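You operate a simulated robot arm through the tools that you are given. There is no shell and no other tool. Be economical: measure what you need, move in short steps, check, and stop when the job is done.

You run a simulated two-armed robot. Do the job below in one go: nothing can be reset, and whatever is moved stays where it is left.

Task
Take the lid off the tin marked bands and lay it down on the top of the bench marked fittings.
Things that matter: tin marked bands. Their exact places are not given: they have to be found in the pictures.

The check looks at the end state, three seconds after you hand in, the way a careful person would. Anything else that was tipped, shoved, dropped, spilled or broken makes it a failure. Lids that push on must go on centred and level and be pressed home; caps that screw on are set level and turned clockwise until they are tight.

Robot
Two 6-joint arms with two-finger parallel grippers on one trunk, on a base that drives. Base frame: it is fixed to the floor where the robot stands at the start and does not move with it; the origin is under the middle of the robot, x ahead of it, y to its left, z up; the surface under the hand at the start is at about z = 80. Lengths are in cm, angles in degrees, forces in N, time in s.
The left shoulder is at the start at [6, 18.7, 112.2], the right one opposite. With the tool pointing down near the work surface each hand reaches from about 22 to 62 cm from the robot's upright axis, wherever it stands, measured 20 degrees to its own side. Payload 1.57 kg a hand.
Tool frame (each hand has its own): the origin (TCP) lies between the finger pads and is the grasp point; the fingertips stand 3 cm ahead of it; z points along the fingers, y is the line along which they close. Largest opening 11 cm; finger width 2.4, thickness 1.2; the body of the gripper, 4.8 by 11.2 cm, starts 7.8 cm behind the TCP.
Orientation is told as [roll, pitch, yaw] about the base's x, y, z axes, in that order, counted from this pose: with the fingers straight down and closing along the base's y, the tool's x points along the base's -x, its y along +y and its z along -z.

Tools
- The arms move only by the tool drive_tool. It takes "left_steps", "right_steps" or both (then of equal length, played together; a hand with none holds still); each is a list of rows, each an object (a shift or turn left out is 0, a gripper value left out holds the last) with "gripper": the closure, from 0 (fully open) to 1 (shut); "dp": the shift along the tool's x, y, z in cm, a list of three; "dr": the turn, a rotation vector about the tool's x, y, z in rad, a list of three. In form: [{"gripper": gripper, "dp": [x, y, z], "dr": [ax, ay, az]}, ...]. A call has 1 to 12 rows; each row is the pose to reach, as a shift and turn from the pose commanded when the call began, along the tool's axes at that moment. Each row takes 0.2 s and may step no farther than 5 cm and 8.6 degrees from the row before; otherwise, or with a gripper value out of range, the whole call is refused. Where a pose cannot be reached the arm comes as near as it can. A force on the tool above 40 N (or 10 N above the force at the start of the call, whichever is more), or a blocked arm, ends the call early, and 0.2 s more pass. The fingers move at their own pace (about 15.3 cm/s each) and stop on an object; they squeeze with about 43 N. The grip force told is the motor's: it shows also when the fingers shut on nothing. Time passes only in rows, and 0.2 s behind the last, so rows that repeat a pose let the fingers close. It gives the time, the measured TCP pose, the force on the tool (base axes), the opening and the grip force at its end, in the units of the frame above (readings bear some noise), with the torque about the TCP (base axes, N m) and any sound that the robot's microphone picked up.
- Cameras (640 x 400 px; columns grow to the right, rows downward): "scene" is now at [0.48, -3.2, 165.38]; the picture's right is [-0.44, -0.90, 0.00], its down [-0.74, 0.36, -0.56] and it looks along [0.51, -0.25, -0.83] (base axes); focal length 280 px, centre (320, 200). "left" rides on the left gripper at [7, -1.6, -14.1] in its tool frame; the picture's right is [0.23, 0.97, 0.00], its down [-0.85, 0.20, -0.48] and it looks along [-0.47, 0.11, 0.88] (tool axes); focal length 222 px, centre (320, 200). "right" rides on the right gripper at [7, 1.6, -14.1] in its tool frame; the picture's right is [-0.23, 0.97, 0.00], its down [-0.86, -0.20, -0.48] and it looks along [-0.47, -0.11, 0.88] (tool axes); focal length 222 px, centre (320, 200).
- snapshot(camera): a new picture of that camera. The clock stands still meanwhile.
- raise_lower(by): slides the trunk up (or, below 0, down) by that many cm; the arms and the scene camera ride with it, the base frame stays. It gives what a move gives, with no picture.
- steer(legs): drives the robot by 1 to 6 legs, each [ahead, left, turn to the left] in cm, cm and degrees, along the robot's own axes; the way and the turn of a leg run together, so that a leg with both is an arc; at most 150 cm and 180 degrees a leg. The arms and the cameras ride along, it lands a little off, and it stops where it bumps. It gives what a move gives.
- aim_head(pan, tilt): turns the head with the scene camera to pan (to the left, within 86 degrees either way) and tilt (down, from -29 to 69), counted from straight ahead of the robot. It gives what a move gives.
- measure_at(camera, pixels): for up to 12 pixels [column, row] of the newest picture of that camera ("zoom" is the newest enlarged one), the place [x, y, z] in the base frame of the surface seen there, good to about 0.2 cm. The clock stands still meanwhile.
- enlarge(camera, box): a new picture of the part [left, top, right, bottom] of that camera's present view, enlarged. The clock stands still meanwhile.
- finish_job(): hands the job in; it is judged then, once.

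Keep the steps short. Do not move on a guess: measure, check each grasp and each placing, and mend mistakes. In all there are 80 turns and 58 pictures (those below and enlarged ones count). Leave the grippers open and the arms clear of the work at the hand-in unless told otherwise, and finish with a single line.

The tools are called as name(argument=value, ...) on one line, values as JSON. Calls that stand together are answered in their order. drive_tool: Moves the arms, as the interface text tells. Its arguments: {"type":"object","properties":{"left_steps":{"type":"array","items":{"type":"object","properties":{"gripper":{"type":"number"},"dp":{"type":"array","items":{"type":"number"}},"dr":{"type":"array","items":{"type":"number"}}}}},"right_steps":{"type":"array","items":{"type":"object","properties":{"gripper":{"type":"number"},"dp":{"type":"array","items":{"type":"number"}},"dr":{"type":"array","items":{"type":"number"}}}}}},"required":[]} The other tools are called the same way: raise_lower (by) slides the trunk up or down; steer (legs) drives the base; aim_head (pan, tilt) turns the head that bears the scene camera; snapshot (camera) takes a picture; measure_at (camera, pixels) gives the place of the surface under pixels of a picture; enlarge (camera, box) takes an enlarged picture of a part of a camera's view; finish_job () hands the job in.

At the start:

```text
t: 0.0
left_ee_pos: [40.63, -1.17, 116.31]
left_ee_rot: [-0.1, -0.1, 0.0]
left_force: [0.8, -0.4, -0.1]
left_torque: [-0.01, -0.02, 0.0]
left_gripper_width: 10.98
left_finger_force: 0.1
right_ee_pos: [28.44, -39.17, 106.65]
right_ee_rot: [0.0, 0.1, 0.0]
right_force: [0.0, -0.5, 0.3]
right_torque: [-0.02, -0.01, -0.03]
right_gripper_width: 11.01
right_finger_force: 0.1
trunk travel left (down, up): [-75.0, 24.0]
robot x, y, heading: [-0.06, -0.31, -0.3]
head pan, tilt: [-26.0, 55.8]
```

scene: 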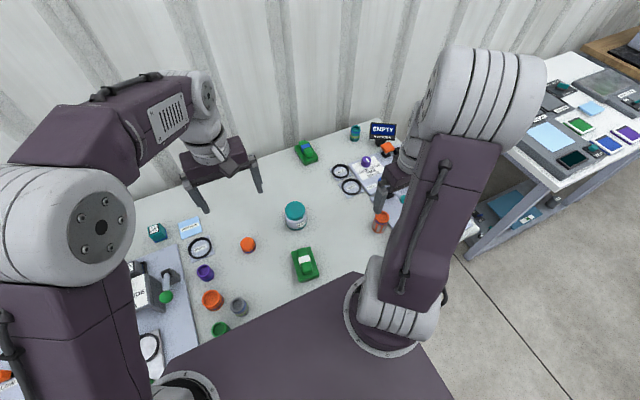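
right: 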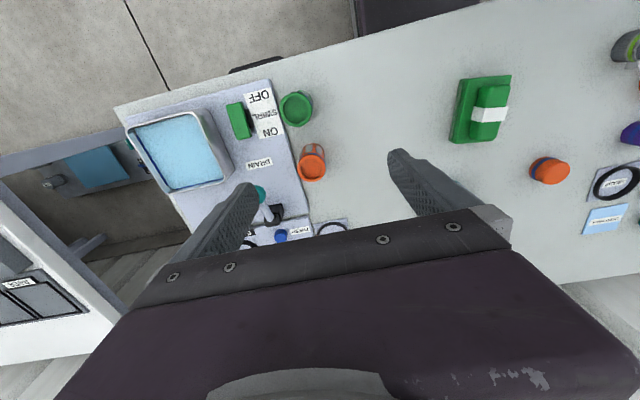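
left: 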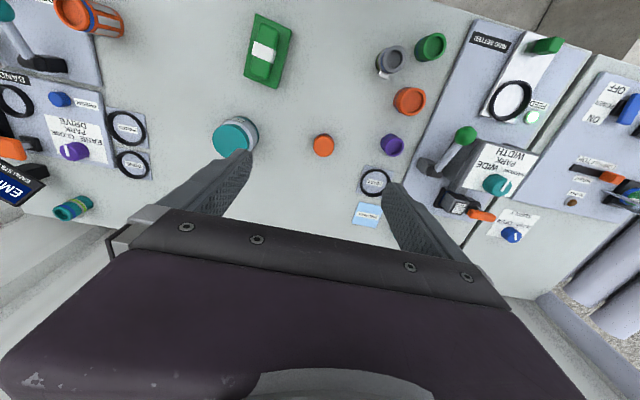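

The teal-lidded tin at scene (295,215) is a candidate. I will enlarge it to read its label, and enlarge the right-hand part of the scene to look for other benches.

enlarge(camera="scene", box=[240, 170, 350, 240])

enlarge(camera="scene", box=[440, 20, 640, 240])

enlarge(camera="scene", box=[280, 110, 440, 210])

```text
5.71 times, centred on (295, 205) of scene
```

zoom: 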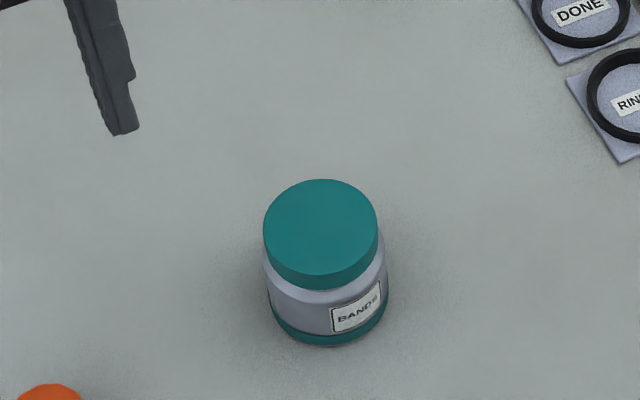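

```text
1.82 times, centred on (540, 130) of scene
```

zoom: 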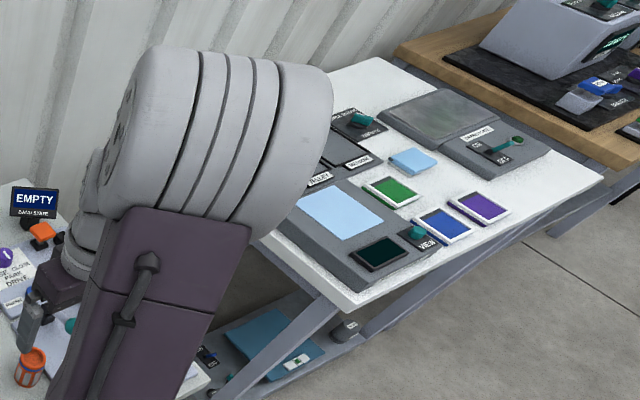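

```text
4.00 times, centred on (360, 160) of scene
```

zoom: 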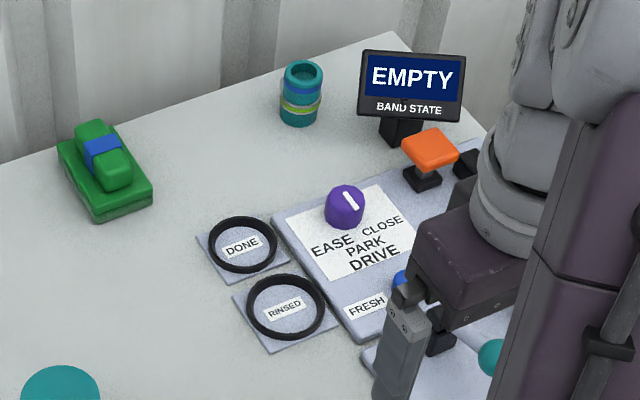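

The tin marked BANDS is the teal one. Next I will find the bench marked fittings by looking around, starting to the right.

aim_head(pan=-75, tilt=25)

snapshot(camera="scene")

aim_head(pan=0, tilt=20)

snapshot(camera="scene")

aim_head(pan=75, tilt=25)

snapshot(camera="scene")

```text
t: 1.2
left_ee_pos: [40.5, -1.25, 116.38]
left_ee_rot: [-0.1, 0.0, 0.0]
left_force: [-0.2, 0.4, -0.1]
left_torque: [-0.01, 0.02, -0.01]
left_gripper_width: 11.02
left_finger_force: 0.0
right_ee_pos: [28.38, -39.21, 106.7]
right_ee_rot: [0.0, -0.1, 0.0]
right_force: [0.2, 0.0, -0.1]
right_torque: [-0.03, 0.0, -0.02]
right_gripper_width: 10.99
right_finger_force: 0.1
trunk travel left (down, up): [-75.0, 24.0]
robot x, y, heading: [0.05, 0.03, -0.2]
head pan, tilt: [-75.0, 25.0]
```

```text
51 pictures are left
```

scene: 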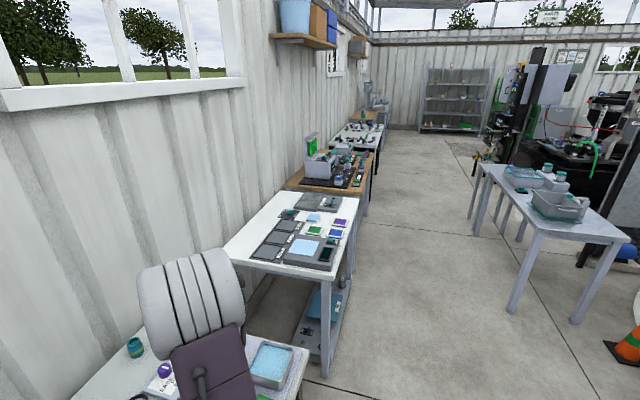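

```text
t: 2.6
left_ee_pos: [40.51, -1.3, 116.42]
left_ee_rot: [-0.1, 0.0, -0.1]
left_force: [0.1, 0.4, -0.4]
left_torque: [-0.01, 0.01, 0.01]
left_gripper_width: 11.02
left_finger_force: 0.1
right_ee_pos: [28.44, -39.3, 106.61]
right_ee_rot: [0.1, 0.0, 0.0]
right_force: [0.2, 0.0, -0.5]
right_torque: [-0.01, 0.04, -0.01]
right_gripper_width: 10.98
right_finger_force: 0.1
trunk travel left (down, up): [-75.0, 24.0]
robot x, y, heading: [-0.27, 0.23, 0.1]
head pan, tilt: [0.0, 20.0]
```

```text
50 pictures are left
```

scene: 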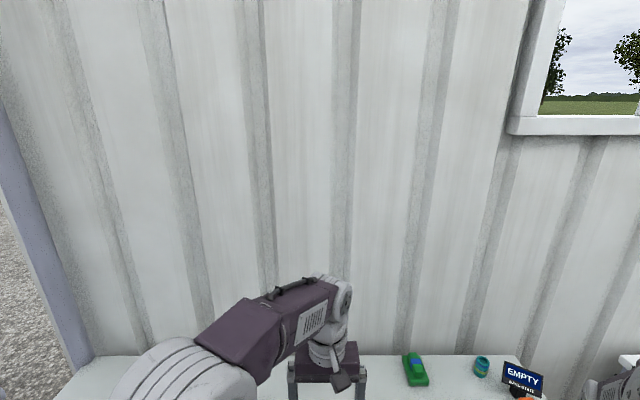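

```text
t: 4.1
left_ee_pos: [40.57, -1.22, 116.48]
left_ee_rot: [-0.2, 0.0, 0.0]
left_force: [0.5, -0.9, -0.1]
left_torque: [0.03, -0.02, 0.02]
left_gripper_width: 10.97
left_finger_force: 0.1
right_ee_pos: [28.54, -39.17, 106.77]
right_ee_rot: [0.0, 0.0, 0.0]
right_force: [0.0, 0.4, -0.7]
right_torque: [0.01, -0.03, -0.03]
right_gripper_width: 10.96
right_finger_force: 0.1
trunk travel left (down, up): [-75.0, 24.0]
robot x, y, heading: [0.06, -0.14, -0.0]
head pan, tilt: [75.0, 25.0]
```

```text
49 pictures are left
```

scene: 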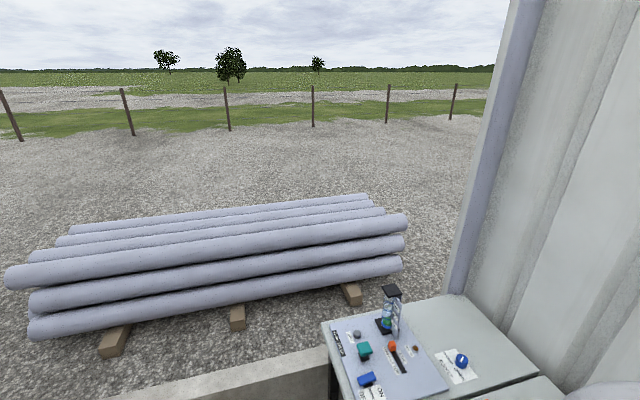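

There are several benches to the right along the wall. I will look back there and enlarge to read any marks.

aim_head(pan=-75, tilt=25)

enlarge(camera="scene", box=[220, 80, 400, 192])

enlarge(camera="scene", box=[210, 170, 390, 290])

enlarge(camera="scene", box=[400, 0, 640, 250])

```text
t: 6.5
left_ee_pos: [40.64, -1.27, 116.33]
left_ee_rot: [-0.1, 0.0, 0.0]
left_force: [0.2, 0.3, -0.6]
left_torque: [0.0, 0.01, 0.0]
left_gripper_width: 11.0
left_finger_force: 0.1
right_ee_pos: [28.47, -39.29, 106.61]
right_ee_rot: [0.0, 0.0, 0.0]
right_force: [0.7, 0.4, -0.7]
right_torque: [-0.02, 0.01, 0.01]
right_gripper_width: 11.01
right_finger_force: 0.0
trunk travel left (down, up): [-75.0, 24.0]
robot x, y, heading: [0.41, 0.14, 0.2]
head pan, tilt: [-75.0, 25.0]
```

```text
3.56 times, centred on (310, 136) of scene
```

zoom: 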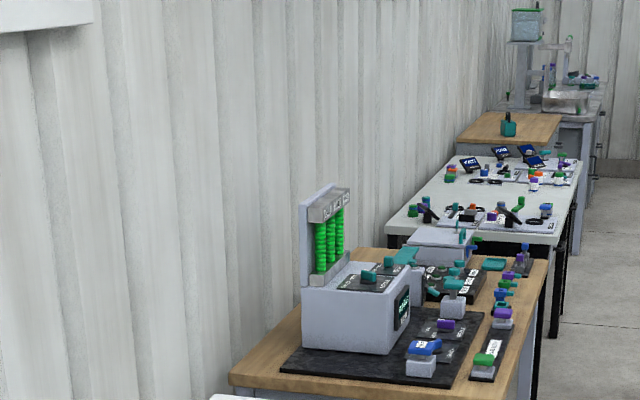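

```text
3.33 times, centred on (300, 230) of scene
```

zoom: 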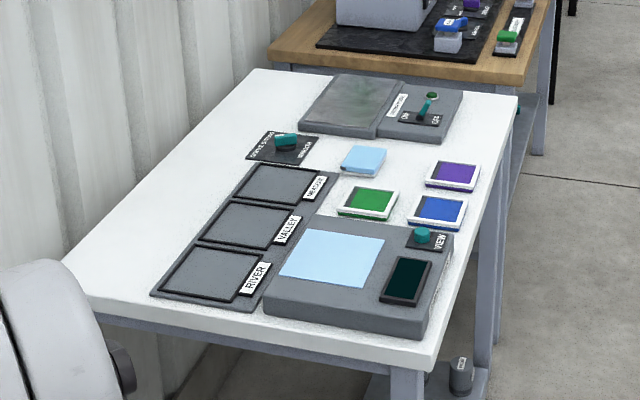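

```text
1.60 times, centred on (520, 125) of scene
```

zoom: 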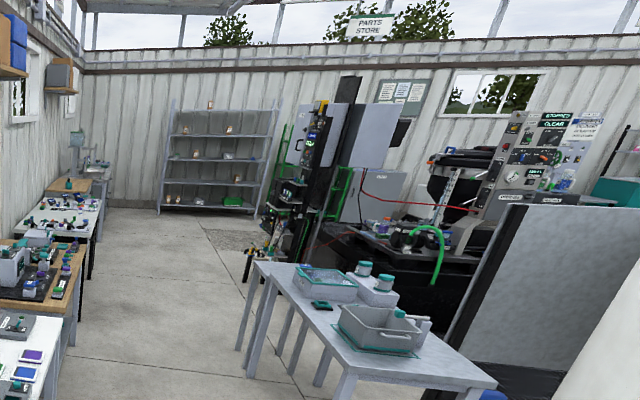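

No bench names are readable from here. I will measure the layout (benches, table and floor) so I can drive safely for a better view.

snapshot(camera="scene")

measure_at(camera="scene", pixels=[[335, 265], [356, 203], [352, 190], [484, 163], [575, 240], [620, 238], [515, 310], [625, 350], [430, 330], [420, 180], [450, 110], [363, 140]])

```text
45 pictures are left
```

scene: 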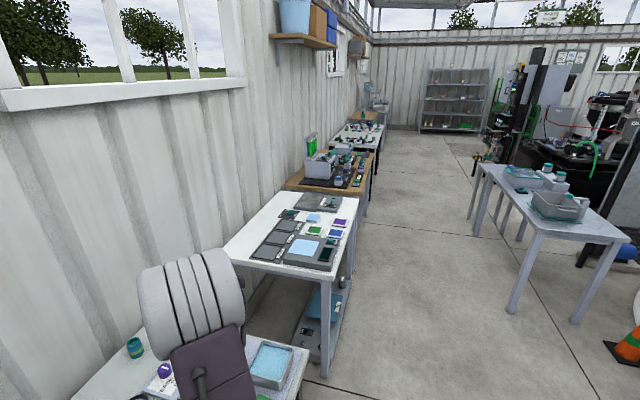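

```text
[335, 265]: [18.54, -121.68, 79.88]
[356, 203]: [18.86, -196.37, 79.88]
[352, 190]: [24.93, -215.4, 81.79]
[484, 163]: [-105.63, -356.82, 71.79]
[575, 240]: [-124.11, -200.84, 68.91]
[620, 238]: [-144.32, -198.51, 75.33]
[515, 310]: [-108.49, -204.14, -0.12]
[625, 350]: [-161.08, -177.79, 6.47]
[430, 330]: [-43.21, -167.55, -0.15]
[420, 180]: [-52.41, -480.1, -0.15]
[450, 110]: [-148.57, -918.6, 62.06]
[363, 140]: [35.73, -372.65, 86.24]
```

I'll back up 50 cm with the arms high (about 106 and up), then turn right 60° and look along the bench fronts.

steer(legs=[[-50, 0, 0]])

aim_head(pan=0, tilt=40)

snapshot(camera="scene")

aim_head(pan=-75, tilt=20)

snapshot(camera="scene")

```text
t: 9.4
left_ee_pos: [-8.78, -1.06, 116.46]
left_ee_rot: [0.0, 0.0, 0.6]
left_force: [0.5, -0.1, -1.4]
left_torque: [-0.03, -0.01, -0.01]
left_gripper_width: 11.01
left_finger_force: 0.1
right_ee_pos: [-20.49, -39.19, 106.67]
right_ee_rot: [0.1, 0.0, 0.6]
right_force: [0.6, 0.5, -0.4]
right_torque: [0.02, -0.01, 0.04]
right_gripper_width: 11.0
right_finger_force: 0.0
trunk travel left (down, up): [-75.0, 24.0]
robot x, y, heading: [-49.66, -0.25, 0.6]
head pan, tilt: [-75.0, 25.0]
```

```text
t: 10.8
left_ee_pos: [-8.83, -0.98, 116.37]
left_ee_rot: [-0.1, 0.0, 0.6]
left_force: [-0.8, -0.2, 0.7]
left_torque: [0.0, 0.03, -0.02]
left_gripper_width: 10.99
left_finger_force: 0.0
right_ee_pos: [-20.67, -39.15, 106.62]
right_ee_rot: [0.0, 0.0, 0.6]
right_force: [-0.7, 0.6, 1.0]
right_torque: [0.0, 0.01, 0.01]
right_gripper_width: 11.01
right_finger_force: 0.1
trunk travel left (down, up): [-75.0, 24.0]
robot x, y, heading: [-49.53, 0.13, 0.7]
head pan, tilt: [0.0, 40.0]
```

```text
44 pictures are left
```

scene: 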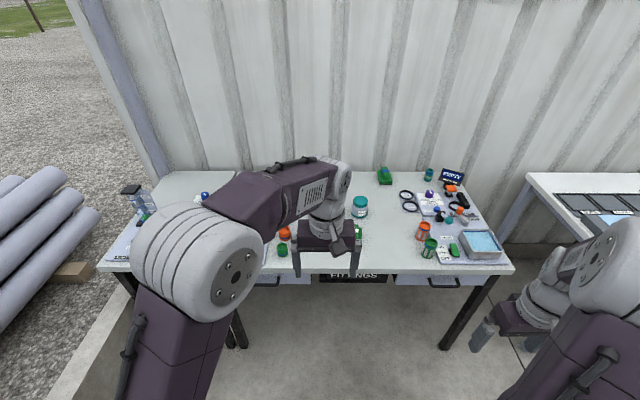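

```text
t: 12.3
left_ee_pos: [-8.77, -1.15, 116.36]
left_ee_rot: [0.0, 0.0, 0.7]
left_force: [-1.0, 0.3, -0.3]
left_torque: [0.04, 0.01, 0.02]
left_gripper_width: 11.0
left_finger_force: 0.0
right_ee_pos: [-20.57, -39.14, 106.69]
right_ee_rot: [0.0, 0.0, 0.6]
right_force: [-0.4, 0.8, -1.0]
right_torque: [0.01, -0.03, -0.02]
right_gripper_width: 11.01
right_finger_force: 0.1
trunk travel left (down, up): [-75.0, 24.0]
robot x, y, heading: [-49.42, -0.53, 0.6]
head pan, tilt: [-75.0, 20.0]
```

```text
43 pictures are left
```

scene: 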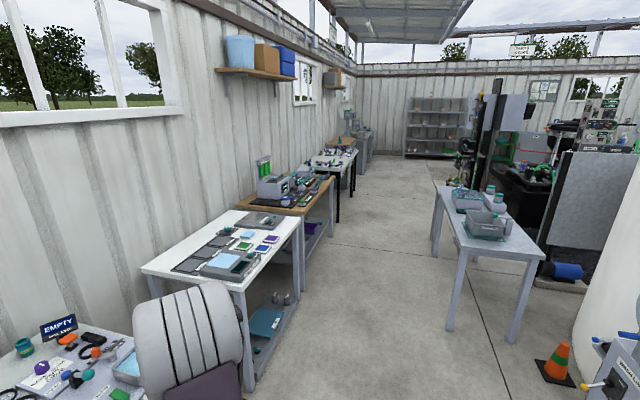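

The plate on this same bench's front reads FITTINGS, so the bench with the tin is the target. I'll drive back forward and look down at the bench to measure the tin and the free space.

aim_head(pan=0, tilt=45)

snapshot(camera="scene")

measure_at(camera="scene", pixels=[[360, 174], [360, 182], [360, 193], [378, 185], [320, 256], [385, 155], [400, 190]])

enlarge(camera="scene", box=[250, 120, 510, 280])

```text
t: 13.8
left_ee_pos: [-8.83, -1.07, 116.47]
left_ee_rot: [-0.1, 0.1, 0.6]
left_force: [0.2, 0.3, 0.3]
left_torque: [0.01, 0.02, 0.01]
left_gripper_width: 10.97
left_finger_force: 0.1
right_ee_pos: [-20.49, -39.16, 106.66]
right_ee_rot: [0.0, 0.0, 0.6]
right_force: [-0.4, 0.4, -0.1]
right_torque: [-0.02, -0.03, 0.0]
right_gripper_width: 10.99
right_finger_force: 0.0
trunk travel left (down, up): [-75.0, 24.0]
robot x, y, heading: [-49.52, -0.22, 0.7]
head pan, tilt: [0.0, 45.0]
```

```text
42 pictures are left
```

scene: 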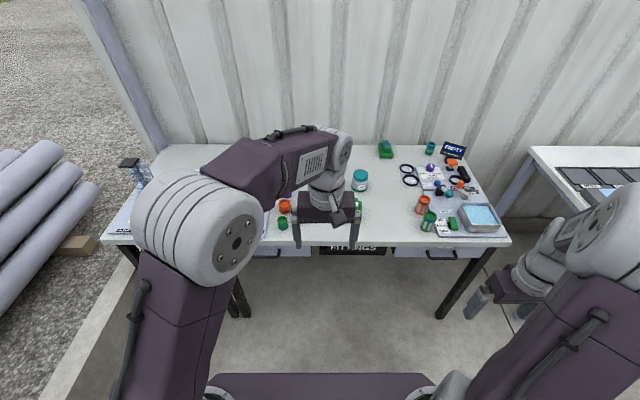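

```text
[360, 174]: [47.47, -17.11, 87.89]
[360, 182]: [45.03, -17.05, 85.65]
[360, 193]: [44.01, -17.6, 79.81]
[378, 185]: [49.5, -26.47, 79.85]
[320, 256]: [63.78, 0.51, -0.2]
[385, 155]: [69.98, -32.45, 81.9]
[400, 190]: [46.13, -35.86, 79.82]
```

```text
2.46 times, centred on (380, 200) of scene
```

zoom: 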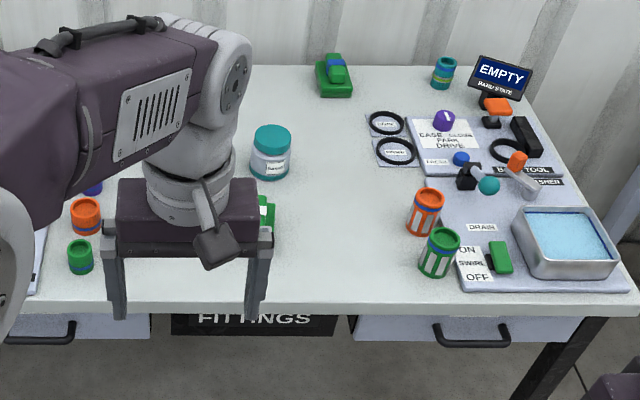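

I'll drive back forward about 49 cm. Then the tin (about [47, -17]) sits in the right hand's reach.

steer(legs=[[49, 0, -0.6]])

aim_head(pan=-15, tilt=55)

snapshot(camera="scene")

enlarge(camera="scene", box=[300, 130, 420, 210])

```text
t: 16.7
left_ee_pos: [40.21, -1.47, 116.44]
left_ee_rot: [0.0, -0.1, -0.2]
left_force: [-0.1, 1.1, 0.1]
left_torque: [0.01, 0.03, 0.02]
left_gripper_width: 11.03
left_finger_force: 0.0
right_ee_pos: [27.98, -39.52, 106.68]
right_ee_rot: [0.0, 0.0, -0.2]
right_force: [-0.5, 0.8, 0.2]
right_torque: [-0.01, 0.0, -0.01]
right_gripper_width: 10.98
right_finger_force: 0.1
trunk travel left (down, up): [-75.0, 24.0]
robot x, y, heading: [-0.06, 0.07, -0.2]
head pan, tilt: [0.0, 45.0]
```

```text
t: 17.5
left_ee_pos: [40.37, -1.46, 116.3]
left_ee_rot: [-0.2, 0.0, -0.2]
left_force: [-0.1, 0.3, 0.1]
left_torque: [-0.03, -0.01, -0.01]
left_gripper_width: 10.98
left_finger_force: 0.1
right_ee_pos: [28.17, -39.47, 106.61]
right_ee_rot: [0.0, 0.1, -0.3]
right_force: [-0.4, 0.0, 0.0]
right_torque: [0.01, -0.02, 0.01]
right_gripper_width: 11.01
right_finger_force: 0.1
trunk travel left (down, up): [-75.0, 24.0]
robot x, y, heading: [-0.08, 0.02, -0.3]
head pan, tilt: [-15.0, 55.0]
```

```text
40 pictures are left
```

scene: 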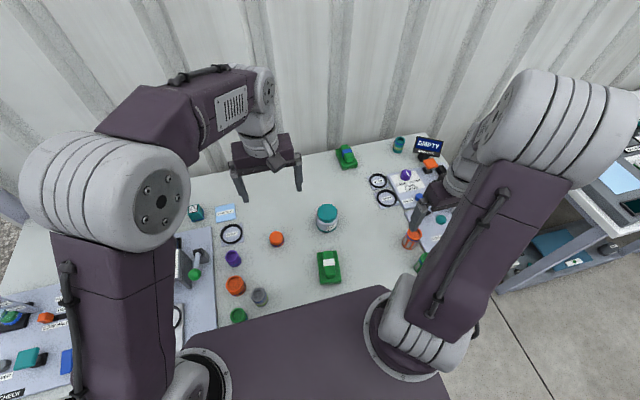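

```text
5.00 times, centred on (360, 170) of scene
```

zoom: 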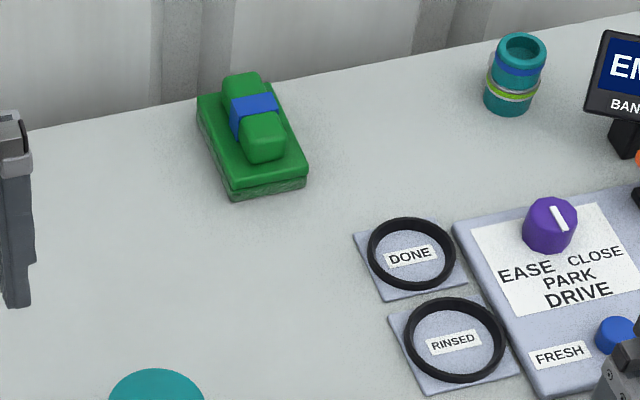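

Now I'll enlarge the tin at (327,218) and measure it.

enlarge(camera="scene", box=[295, 193, 359, 233])

```text
10.00 times, centred on (327, 213) of scene
```

zoom: 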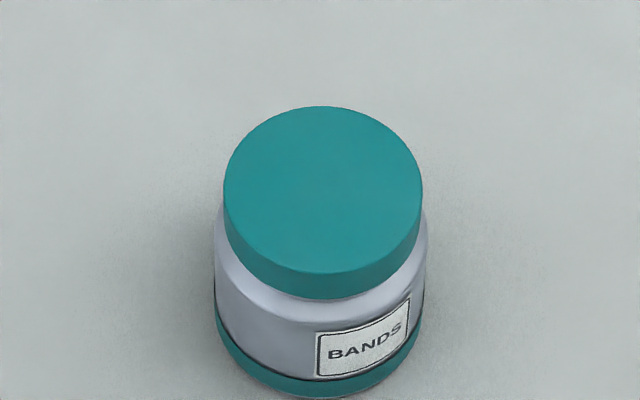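

measure_at(camera="zoom", pixels=[[228, 188], [418, 188], [322, 110], [322, 270], [322, 188], [322, 276], [322, 296], [310, 310], [270, 340], [310, 390], [500, 300]])

```text
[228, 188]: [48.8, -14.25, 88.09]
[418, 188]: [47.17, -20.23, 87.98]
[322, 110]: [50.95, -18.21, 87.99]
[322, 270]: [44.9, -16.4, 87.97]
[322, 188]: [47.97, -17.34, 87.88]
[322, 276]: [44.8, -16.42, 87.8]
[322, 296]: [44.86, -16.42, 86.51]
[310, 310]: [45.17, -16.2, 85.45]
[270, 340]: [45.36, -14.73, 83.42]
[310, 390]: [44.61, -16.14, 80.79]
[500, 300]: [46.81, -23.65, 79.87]
```

The lid centre is about [47.95, -17.3], its diameter is 6.3, and it runs from z 88.0 down to about 86.4. I'll move the left hand 10 cm to its left for clearance and bring the right hand above the tin at its present height.

drive_tool(right_steps=[{"dp": [-3.5, 4, 0]}, {"dp": [-7, 8, 0]}, {"dp": [-10.5, 12, 0]}, {"dp": [-14, 16, 0]}, {"dp": [-17, 19.2, 0]}, {"dp": [-19.8, 22.2, 0]}, {"dp": [-19.8, 22.2, 0]}], left_steps=[{"dp": [0, 4, 0]}, {"dp": [0, 8, 0]}, {"dp": [0, 10, 0]}, {"dp": [0, 10, 0]}, {"dp": [0, 10, 0]}, {"dp": [0, 10, 0]}, {"dp": [0, 10, 0]}])

snapshot(camera="right")

snapshot(camera="scene")

```text
refused: row 1 steps farther than a row can; nothing moved
```

```text
37 pictures are left
```

right: 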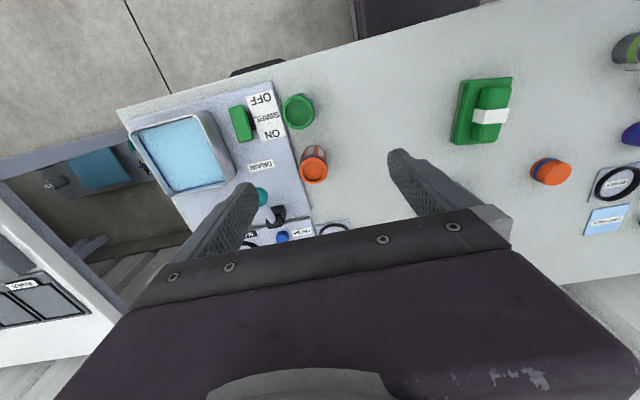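

```text
36 pictures are left
```

scene: 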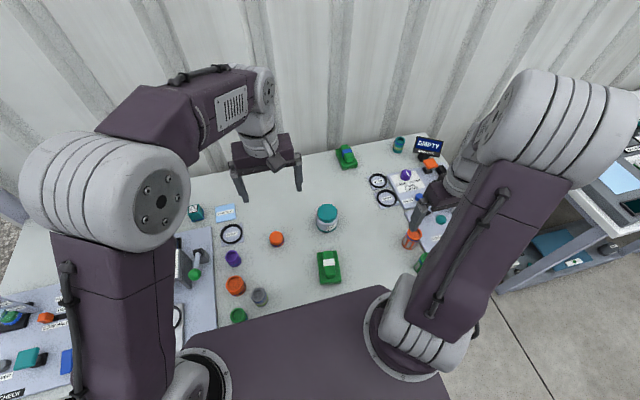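

The first step was over 5 cm, so I'll use smaller ones.

drive_tool(right_steps=[{"dp": [-2.8, 3.1, 0]}, {"dp": [-5.6, 6.2, 0]}, {"dp": [-8.4, 9.3, 0]}, {"dp": [-11.2, 12.4, 0]}, {"dp": [-14, 15.5, 0]}, {"dp": [-16.8, 18.6, 0]}, {"dp": [-19.7, 22.1, 0]}, {"dp": [-19.7, 22.1, 0]}], left_steps=[{"dp": [0, 3, 0]}, {"dp": [0, 6, 0]}, {"dp": [0, 9, 0]}, {"dp": [0, 10, 0]}, {"dp": [0, 10, 0]}, {"dp": [0, 10, 0]}, {"dp": [0, 10, 0]}, {"dp": [0, 10, 0]}])

snapshot(camera="right")

```text
t: 19.3
left_ee_pos: [40.4, 8.55, 116.32]
left_ee_rot: [-0.1, 0.0, -0.2]
left_force: [0.2, -0.3, -0.1]
left_torque: [-0.02, -0.05, -0.02]
left_gripper_width: 11.03
left_finger_force: 0.1
right_ee_pos: [47.63, -17.51, 106.82]
right_ee_rot: [0.0, 0.1, -0.2]
right_force: [0.4, 0.3, 1.0]
right_torque: [0.02, -0.02, -0.02]
right_gripper_width: 10.99
right_finger_force: 0.1
trunk travel left (down, up): [-75.0, 24.0]
robot x, y, heading: [-0.51, 0.08, -0.4]
head pan, tilt: [-15.0, 55.0]
```

```text
35 pictures are left
```

right: 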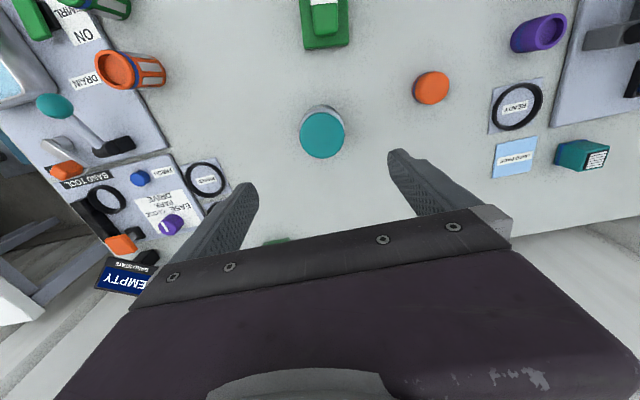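

The tin is centred between the fingers. I'll measure the lid in the right camera for a hand-relative fix.

measure_at(camera="right", pixels=[[322, 136], [301, 136], [343, 136], [322, 116], [322, 156]])

```text
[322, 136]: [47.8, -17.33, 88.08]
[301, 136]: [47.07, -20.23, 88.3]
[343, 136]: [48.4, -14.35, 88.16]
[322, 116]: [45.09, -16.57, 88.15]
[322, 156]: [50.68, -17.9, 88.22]
```

The offset is about +0.2 in x and +0.2 in y. I'll correct it and descend to z≈93, fingertips at about 90 and still above the lid.

drive_tool(right_steps=[{"dp": [-0.2, 0.2, 4]}, {"dp": [-0.2, 0.2, 8]}, {"dp": [-0.2, 0.2, 12]}, {"dp": [-0.2, 0.2, 13.5]}, {"dp": [-0.2, 0.2, 13.5]}])

snapshot(camera="right")

```text
t: 20.5
left_ee_pos: [40.27, 8.47, 116.32]
left_ee_rot: [-0.1, 0.0, -0.1]
left_force: [-0.5, 0.4, -0.6]
left_torque: [-0.01, 0.0, 0.03]
left_gripper_width: 11.01
left_finger_force: 0.2
right_ee_pos: [47.95, -17.21, 93.36]
right_ee_rot: [0.0, 0.0, -0.2]
right_force: [0.0, 0.1, 0.2]
right_torque: [0.0, -0.02, 0.0]
right_gripper_width: 11.0
right_finger_force: 0.2
trunk travel left (down, up): [-75.0, 24.0]
robot x, y, heading: [-0.38, 0.27, -0.3]
head pan, tilt: [-15.0, 55.0]
```

```text
34 pictures are left
```

right: 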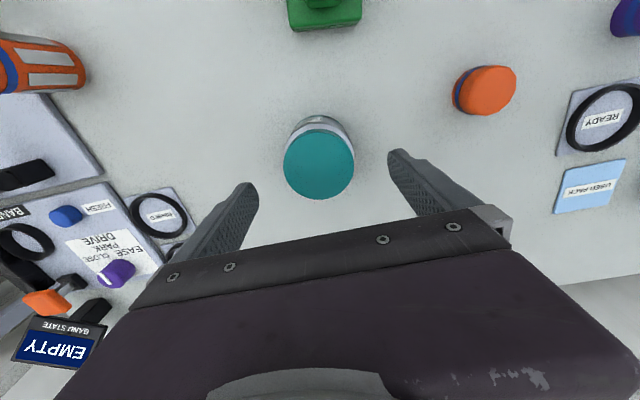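

Aligned. I'll lower to z≈89.5 so the tips reach about 86.5, just the lid's rim, and then close.

drive_tool(right_steps=[{"dp": [0, 0, 2], "gripper": 0}, {"dp": [0, 0, 3.85], "gripper": 0}, {"dp": [0, 0, 3.85], "gripper": 0}, {"dp": [0, 0, 3.85], "gripper": 0.3}, {"dp": [0, 0, 3.85], "gripper": 0.6}, {"dp": [0, 0, 3.85], "gripper": 0.6}, {"dp": [0, 0, 3.85], "gripper": 0.6}])

enlarge(camera="scene", box=[279, 173, 375, 233])

```text
t: 22.1
left_ee_pos: [40.46, 8.55, 116.27]
left_ee_rot: [0.0, -0.1, -0.3]
left_force: [0.6, -0.8, -0.4]
left_torque: [0.02, -0.03, -0.02]
left_gripper_width: 11.01
left_finger_force: 0.0
right_ee_pos: [48.07, -17.21, 89.27]
right_ee_rot: [0.0, -0.1, -0.2]
right_force: [0.1, 0.9, -0.9]
right_torque: [0.08, 0.02, 0.0]
right_gripper_width: 6.95
right_finger_force: 42.7
trunk travel left (down, up): [-75.0, 24.0]
robot x, y, heading: [-0.38, 0.18, -0.3]
head pan, tilt: [-15.0, 55.0]
```

```text
6.67 times, centred on (327, 203) of scene
```

zoom: 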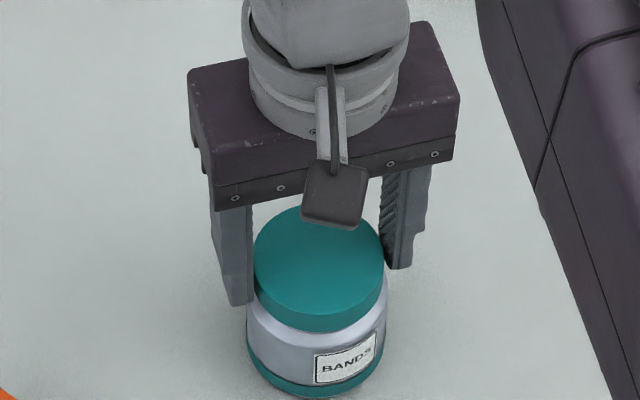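

The opening reads 6.95, but the lid is about 6.5 wide. The tips may be touching the wider shoulder of the jar. I'll open, rise 0.8 cm and grip again.

drive_tool(right_steps=[{"dp": [0, 0, 0], "gripper": 0.2}, {"dp": [0, 0, 0], "gripper": 0.2}, {"dp": [0, 0, -0.8], "gripper": 0.2}, {"dp": [0, 0, -0.8], "gripper": 0.2}, {"dp": [0, 0, -0.8], "gripper": 0.6}, {"dp": [0, 0, -0.8], "gripper": 0.6}, {"dp": [0, 0, -0.8], "gripper": 0.6}])

enlarge(camera="scene", box=[279, 173, 375, 233])

```text
t: 23.7
left_ee_pos: [40.34, 8.46, 116.36]
left_ee_rot: [-0.2, 0.0, -0.2]
left_force: [0.4, -0.2, 0.5]
left_torque: [-0.04, 0.02, -0.01]
left_gripper_width: 11.0
left_finger_force: 0.1
right_ee_pos: [48.09, -17.11, 90.09]
right_ee_rot: [0.0, 0.0, -0.3]
right_force: [1.2, -0.3, 1.7]
right_torque: [-0.17, -0.01, -0.01]
right_gripper_width: 6.85
right_finger_force: 42.8
trunk travel left (down, up): [-75.0, 24.0]
robot x, y, heading: [-0.35, -0.36, -0.0]
head pan, tilt: [-15.0, 55.0]
```

```text
6.67 times, centred on (327, 203) of scene
```

zoom: 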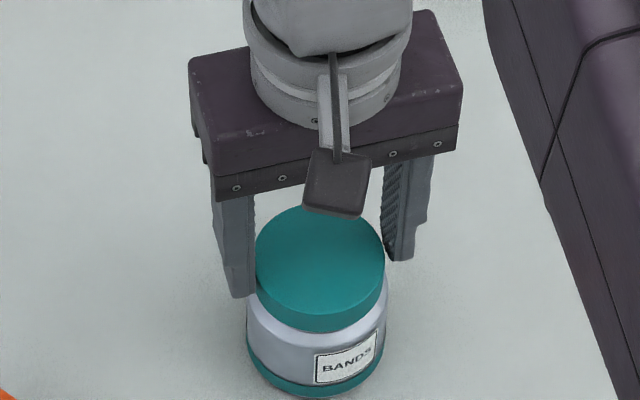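

Now only the lid is gripped (6.85 wide, tips at z≈87.1). I'll pull up 0.6 cm slowly and watch the force.

drive_tool(right_steps=[{"dp": [0, 0, -0.2]}, {"dp": [0, 0, -0.4]}, {"dp": [0, 0, -0.6]}, {"dp": [0, 0, -0.6]}])

enlarge(camera="scene", box=[279, 173, 375, 233])

```text
t: 24.7
left_ee_pos: [40.36, 8.6, 116.33]
left_ee_rot: [-0.1, 0.0, -0.2]
left_force: [-0.4, 0.7, -1.1]
left_torque: [0.0, -0.04, 0.0]
left_gripper_width: 11.02
left_finger_force: 0.0
right_ee_pos: [48.01, -17.15, 90.77]
right_ee_rot: [0.0, -0.1, -0.2]
right_force: [0.5, 1.1, -1.2]
right_torque: [0.0, -0.02, -0.02]
right_gripper_width: 6.86
right_finger_force: 43.2
trunk travel left (down, up): [-75.0, 24.0]
robot x, y, heading: [-0.52, -0.06, -0.4]
head pan, tilt: [-15.0, 55.0]
```

```text
6.67 times, centred on (327, 203) of scene
```

zoom: 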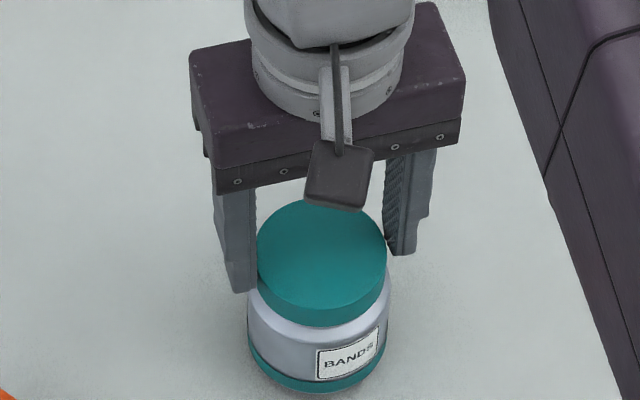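

The force barely changed, and the tin's base rose with the lid (from row 397 to 392). The lid is held firmly, so the tin must be held by the other hand. I'll set it back down, release, and raise the right hand.

drive_tool(right_steps=[{"dp": [0, 0, 0.3]}, {"dp": [0, 0, 0.55]}, {"dp": [0, 0, 0.62]}, {"dp": [0, 0, 0.62], "gripper": 0.3}, {"dp": [0, 0, 0.62], "gripper": 0.0}, {"dp": [0, 0, 0.62], "gripper": 0.0}, {"dp": [0, 0, -3]}, {"dp": [0, 0, -7]}, {"dp": [0, 0, -11]}, {"dp": [0, 0, -15]}, {"dp": [0, 0, -15]}])

snapshot(camera="scene")

measure_at(camera="scene", pixels=[[327, 212], [277, 237], [277, 245], [235, 257], [235, 284], [327, 258], [327, 275], [260, 297], [231, 235]])

```text
t: 27.1
left_ee_pos: [40.45, 8.56, 116.28]
left_ee_rot: [0.0, 0.0, -0.3]
left_force: [-0.8, 0.2, 1.5]
left_torque: [0.01, 0.0, 0.02]
left_gripper_width: 11.01
left_finger_force: 0.1
right_ee_pos: [47.94, -17.27, 105.86]
right_ee_rot: [-0.1, 0.0, -0.2]
right_force: [0.3, -0.3, -0.6]
right_torque: [0.0, 0.02, 0.01]
right_gripper_width: 11.02
right_finger_force: 0.1
trunk travel left (down, up): [-75.0, 24.0]
robot x, y, heading: [-0.09, -0.38, -0.3]
head pan, tilt: [-15.0, 55.0]
```

```text
30 pictures are left
```

scene: 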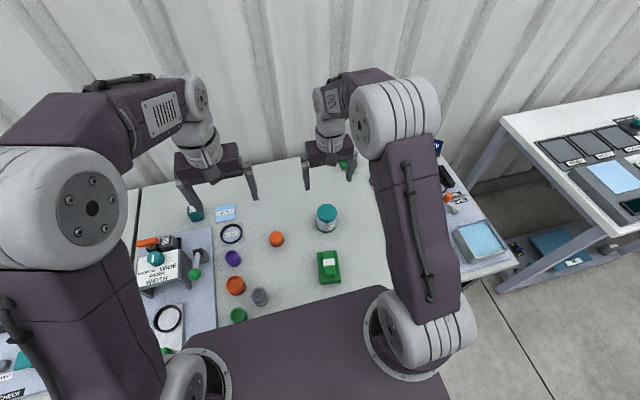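

```text
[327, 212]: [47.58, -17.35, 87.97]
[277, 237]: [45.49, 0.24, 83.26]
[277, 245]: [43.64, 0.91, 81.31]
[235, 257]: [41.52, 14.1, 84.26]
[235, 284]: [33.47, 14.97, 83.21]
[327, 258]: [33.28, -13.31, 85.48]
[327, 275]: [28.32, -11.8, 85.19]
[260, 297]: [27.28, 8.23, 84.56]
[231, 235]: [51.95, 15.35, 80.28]
```

The tin stands again at the same place. Plan: the left hand holds the tin's body, tilted 40° below horizontal and coming from azimuth −45°. It passes above the orange knob (top at z 83) and clear of the green tool. First the right hand moves aside while the left hand turns into that attitude at its present height.

drive_tool(right_steps=[{"dp": [1.5, -3, 0]}, {"dp": [3, -6, 0]}, {"dp": [4.5, -9, 0]}, {"dp": [6, -12, 0]}, {"dp": [7.5, -15, 0]}, {"dp": [9, -18, 0]}, {"dp": [10, -20, 0]}, {"dp": [10, -20, 0]}, {"dp": [10, -20, 0]}, {"dp": [10, -20, 0]}], left_steps=[{"dp": [0, 0, 0], "dr": [0.0428, -0.1033, 0.0917]}, {"dr": [0.0856, -0.2065, 0.1835]}, {"dr": [0.1283, -0.3098, 0.2752]}, {"dr": [0.1711, -0.4131, 0.367]}, {"dr": [0.2139, -0.5163, 0.4587]}, {"dr": [0.2567, -0.6196, 0.5504]}, {"dr": [0.2994, -0.7228, 0.6422]}, {"dr": [0.3422, -0.8261, 0.7339]}, {"dr": [0.3422, -0.8261, 0.7339]}, {"dr": [0.3422, -0.8261, 0.7339]}])

snapshot(camera="scene")

```text
t: 29.3
left_ee_pos: [40.39, 8.55, 116.21]
left_ee_rot: [-0.1, -50.2, -45.2]
left_force: [-0.3, 1.1, -0.1]
left_torque: [0.01, 0.01, 0.0]
left_gripper_width: 10.99
left_finger_force: 0.0
right_ee_pos: [37.82, -37.21, 105.54]
right_ee_rot: [0.1, -0.1, -0.2]
right_force: [-0.3, 0.7, -0.5]
right_torque: [0.02, 0.0, -0.03]
right_gripper_width: 11.01
right_finger_force: 0.1
trunk travel left (down, up): [-75.0, 24.0]
robot x, y, heading: [-0.25, 0.19, -0.5]
head pan, tilt: [-15.0, 55.0]
```

```text
29 pictures are left
```

scene: 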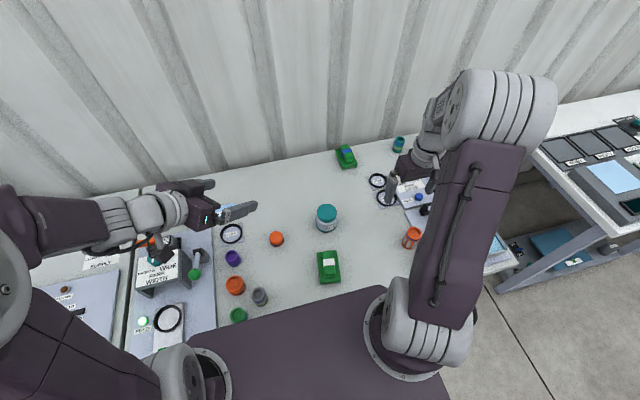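

The attitude is reached ([0, −50, −45]). I'll now move to a stand-off 12 cm back along the approach line, at about [41.4, −10.8, 91.6].

drive_tool(left_steps=[{"dp": [1.2, -1.6, 3.35]}, {"dp": [2.4, -3.25, 6.7]}, {"dp": [3.6, -4.87, 10.06]}, {"dp": [4.8, -6.5, 13.4]}, {"dp": [6, -8.1, 16.77]}, {"dp": [7.2, -9.7, 20.1]}, {"dp": [8.4, -11.4, 23.5]}, {"dp": [9.6, -12.98, 26.83]}, {"dp": [9.6, -12.98, 26.83]}])

snapshot(camera="scene")

snapshot(camera="left")

```text
t: 31.3
left_ee_pos: [44.37, -13.3, 93.32]
left_ee_rot: [-6.1, -48.7, -41.0]
left_force: [0.1, 0.1, 0.0]
left_torque: [0.05, -0.02, 0.0]
left_gripper_width: 10.99
left_finger_force: 0.1
left hand out of reach, approached as far as the arm can: row 4, 5, 6, 7, 8, 9
right_ee_pos: [37.83, -37.04, 105.59]
right_ee_rot: [-0.1, 0.0, -0.2]
right_force: [0.0, 0.6, 0.4]
right_torque: [-0.04, -0.02, -0.01]
right_gripper_width: 10.98
right_finger_force: 0.0
trunk travel left (down, up): [-75.0, 24.0]
robot x, y, heading: [0.0, -0.03, -0.0]
head pan, tilt: [-15.0, 55.0]
```

```text
28 pictures are left
```

scene: 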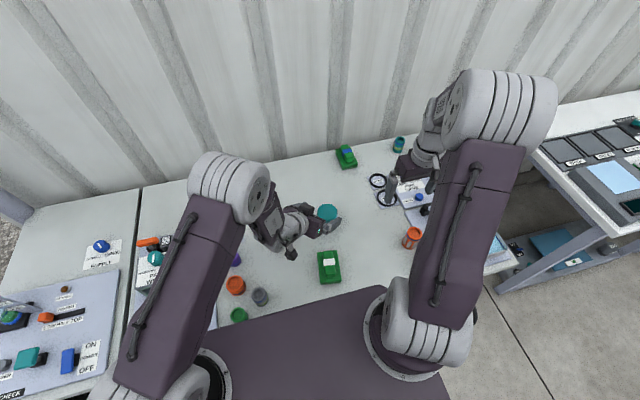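

```text
27 pictures are left
```

left: 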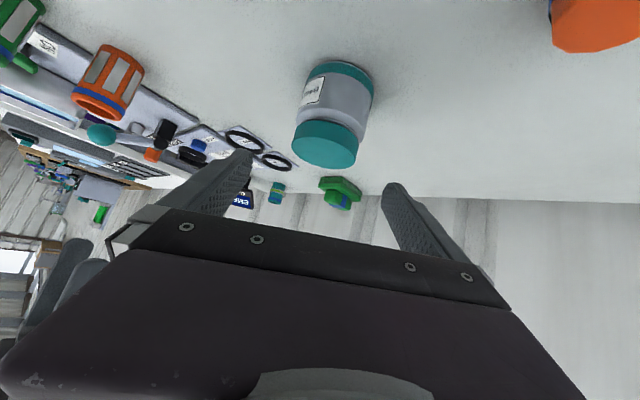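

The left arm is folded too tightly for that stand-off. Backing the robot 8 cm gives it room, and the tin stays in the right hand's reach (about 58 cm). The fingers are above the lid and the drive moves them away from the tin.

steer(legs=[[-8, 0, 0]])

drive_tool(left_steps=[{"dp": [0, 0, 0]}, {"dp": [0, 0, 0]}])

```text
t: 32.3
left_ee_pos: [36.66, -13.3, 93.23]
left_ee_rot: [-6.1, -48.6, -40.7]
left_force: [-0.1, 0.2, -0.2]
left_torque: [0.0, 0.02, -0.01]
left_gripper_width: 11.0
left_finger_force: 0.0
right_ee_pos: [30.32, -36.96, 105.51]
right_ee_rot: [0.0, 0.1, -0.1]
right_force: [-0.6, -0.2, 0.3]
right_torque: [0.02, 0.03, 0.0]
right_gripper_width: 11.01
right_finger_force: 0.1
trunk travel left (down, up): [-75.0, 24.0]
robot x, y, heading: [-8.3, 0.0, -0.2]
head pan, tilt: [-15.0, 55.0]
```

```text
t: 32.9
left_ee_pos: [36.56, -13.23, 93.38]
left_ee_rot: [-6.1, -48.6, -40.8]
left_force: [-0.8, 0.0, 0.0]
left_torque: [-0.01, -0.01, -0.02]
left_gripper_width: 11.02
left_finger_force: 0.0
right_ee_pos: [30.01, -36.94, 105.52]
right_ee_rot: [0.0, -0.1, -0.1]
right_force: [-0.4, 0.8, -0.1]
right_torque: [-0.02, -0.05, 0.03]
right_gripper_width: 11.01
right_finger_force: 0.1
trunk travel left (down, up): [-75.0, 24.0]
robot x, y, heading: [-8.09, 0.01, -0.1]
head pan, tilt: [-15.0, 55.0]
```

I'll move halfway toward the new stand-off and check how the commanded pose behaves.

drive_tool(left_steps=[{"dp": [-1, 1.5, 2.1]}, {"dp": [-1.85, 2.87, 4.22]}, {"dp": [-1.85, 2.87, 4.22]}])

```text
t: 33.7
left_ee_pos: [41.51, -14.24, 91.7]
left_ee_rot: [-6.1, -48.7, -40.8]
left_force: [0.8, 0.0, 0.3]
left_torque: [0.02, -0.02, 0.02]
left_gripper_width: 10.99
left_finger_force: 0.0
right_ee_pos: [29.95, -37.01, 105.51]
right_ee_rot: [0.0, 0.0, 0.0]
right_force: [0.4, 0.8, 0.7]
right_torque: [0.05, -0.04, -0.01]
right_gripper_width: 11.01
right_finger_force: 0.0
trunk travel left (down, up): [-75.0, 24.0]
robot x, y, heading: [-7.91, -0.1, -0.4]
head pan, tilt: [-15.0, 55.0]
```

The commanded pose re-anchors to the measured one. I'll correct the attitude (about 4°) and move to the stand-off at about [43.6, −13, 89].

drive_tool(left_steps=[{"dp": [0, 2.37, 0], "dr": [-0.0515, -0.0227, 0.0483]}, {"dp": [0.8, 2.37, 1.1], "dr": [-0.0515, -0.0227, 0.0483]}, {"dp": [1.68, 2.37, 2.2], "dr": [-0.0515, -0.0227, 0.0483]}, {"dp": [1.68, 2.37, 2.2], "dr": [-0.0515, -0.0227, 0.0483]}])

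snapshot(camera="left")

snapshot(camera="scene")

```text
t: 34.7
left_ee_pos: [43.85, -13.06, 88.9]
left_ee_rot: [-0.9, -49.9, -44.5]
left_force: [0.2, 0.3, 0.1]
left_torque: [0.01, 0.03, 0.01]
left_gripper_width: 10.99
left_finger_force: 0.1
right_ee_pos: [30.11, -36.97, 105.59]
right_ee_rot: [0.0, 0.0, -0.1]
right_force: [-0.6, -0.9, 0.0]
right_torque: [0.02, 0.02, 0.01]
right_gripper_width: 10.99
right_finger_force: 0.0
trunk travel left (down, up): [-75.0, 24.0]
robot x, y, heading: [-8.4, -0.22, -0.2]
head pan, tilt: [-15.0, 55.0]
```

```text
26 pictures are left
```

left: 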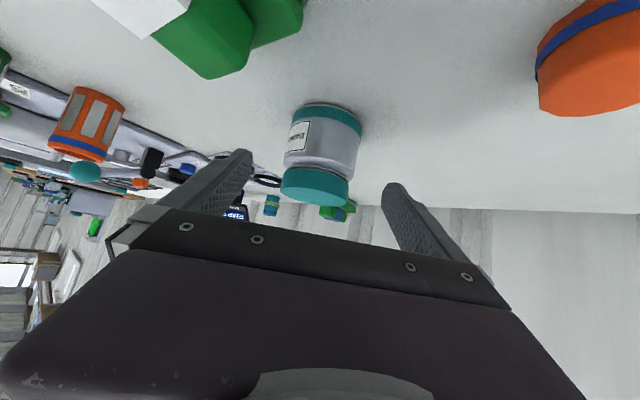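

```text
25 pictures are left
```

scene: 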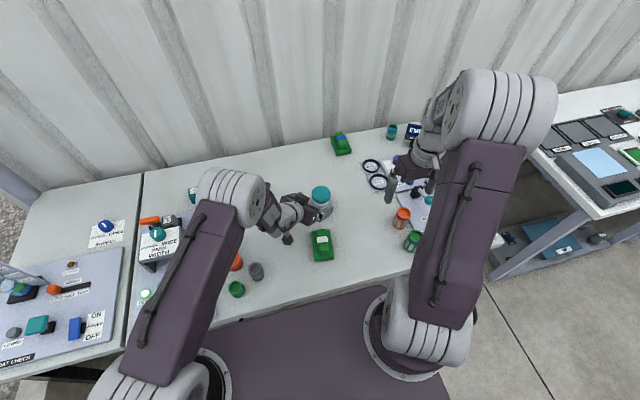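

Now I'll measure the tin in the left camera for a hand-relative fix.

measure_at(camera="left", pixels=[[286, 150], [358, 150], [322, 145], [322, 180], [315, 203], [335, 103], [240, 70], [590, 60]])

measure_at(camera="scene", pixels=[[321, 193], [327, 232], [322, 258], [313, 240]])

```text
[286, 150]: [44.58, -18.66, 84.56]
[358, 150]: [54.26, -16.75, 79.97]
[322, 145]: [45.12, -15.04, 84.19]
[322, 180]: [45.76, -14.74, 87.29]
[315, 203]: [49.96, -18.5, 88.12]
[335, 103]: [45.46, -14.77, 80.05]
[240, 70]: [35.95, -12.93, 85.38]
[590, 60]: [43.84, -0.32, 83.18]
```

```text
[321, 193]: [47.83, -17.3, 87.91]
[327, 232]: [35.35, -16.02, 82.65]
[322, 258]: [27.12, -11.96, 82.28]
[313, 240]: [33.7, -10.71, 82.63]
```

The tin centre is confirmed at about [47.8, −17.35]. I'll advance 7.7 cm along the tool axis (lateral −0.24), which puts the TCP at the jar's axis at z≈83.9, with the fingers still open.

drive_tool(left_steps=[{"dp": [0, -0.24, 0]}, {"dp": [0.03, -0.24, 2.5]}, {"dp": [0.05, -0.24, 5]}, {"dp": [0.08, -0.24, 6.8]}, {"dp": [0.08, -0.24, 7.65]}, {"dp": [0.08, -0.24, 7.65]}])

snapshot(camera="left")

enlarge(camera="scene", box=[250, 160, 378, 240])

```text
t: 36.1
left_ee_pos: [47.49, -17.7, 84.07]
left_ee_rot: [0.1, -50.1, -44.9]
left_force: [-0.1, 0.4, 0.6]
left_torque: [-0.01, -0.02, -0.03]
left_gripper_width: 11.03
left_finger_force: 0.2
right_ee_pos: [30.09, -36.98, 105.63]
right_ee_rot: [0.0, 0.1, -0.1]
right_force: [-0.2, -0.3, 0.2]
right_torque: [-0.01, 0.01, 0.02]
right_gripper_width: 10.96
right_finger_force: 0.1
trunk travel left (down, up): [-75.0, 24.0]
robot x, y, heading: [-8.3, -0.1, 0.0]
head pan, tilt: [-15.0, 55.0]
```

```text
24 pictures are left
```

left: 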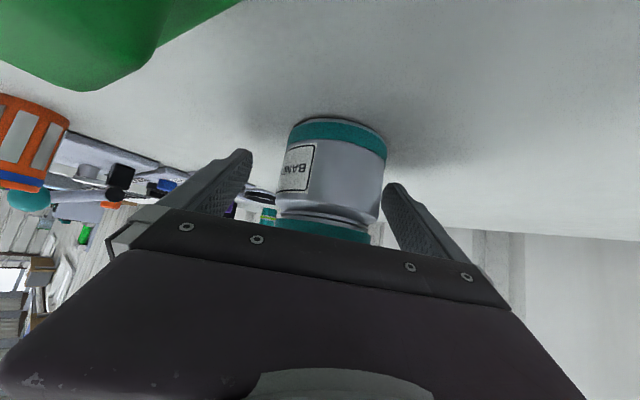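

```text
5.00 times, centred on (314, 200) of scene
```

zoom: 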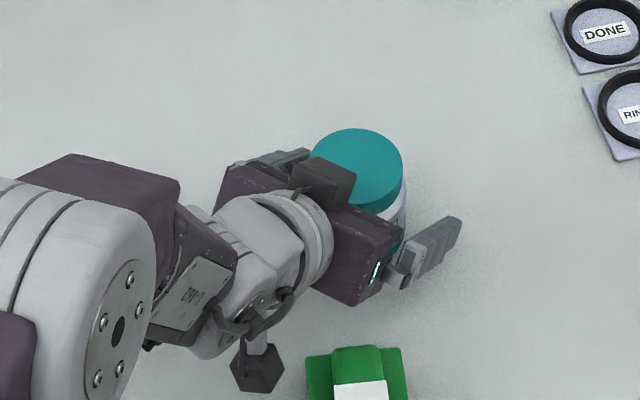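

I'll check the lateral centring with a measurement from this camera before closing.

measure_at(camera="left", pixels=[[290, 160], [382, 165], [336, 160], [336, 200], [335, 130], [240, 160], [393, 195]])

measure_at(camera="zoom", pixels=[[358, 165], [435, 250], [290, 155], [318, 160], [400, 160], [358, 132]])

```text
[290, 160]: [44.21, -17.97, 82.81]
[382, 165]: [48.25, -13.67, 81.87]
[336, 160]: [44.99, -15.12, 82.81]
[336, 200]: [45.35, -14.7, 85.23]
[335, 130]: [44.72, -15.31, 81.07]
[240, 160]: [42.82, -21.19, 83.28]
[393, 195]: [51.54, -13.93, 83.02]
```

```text
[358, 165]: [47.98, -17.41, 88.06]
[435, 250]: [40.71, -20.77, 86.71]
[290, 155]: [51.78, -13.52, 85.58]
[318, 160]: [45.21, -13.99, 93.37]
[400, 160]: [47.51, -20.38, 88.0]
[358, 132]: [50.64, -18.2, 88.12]
```

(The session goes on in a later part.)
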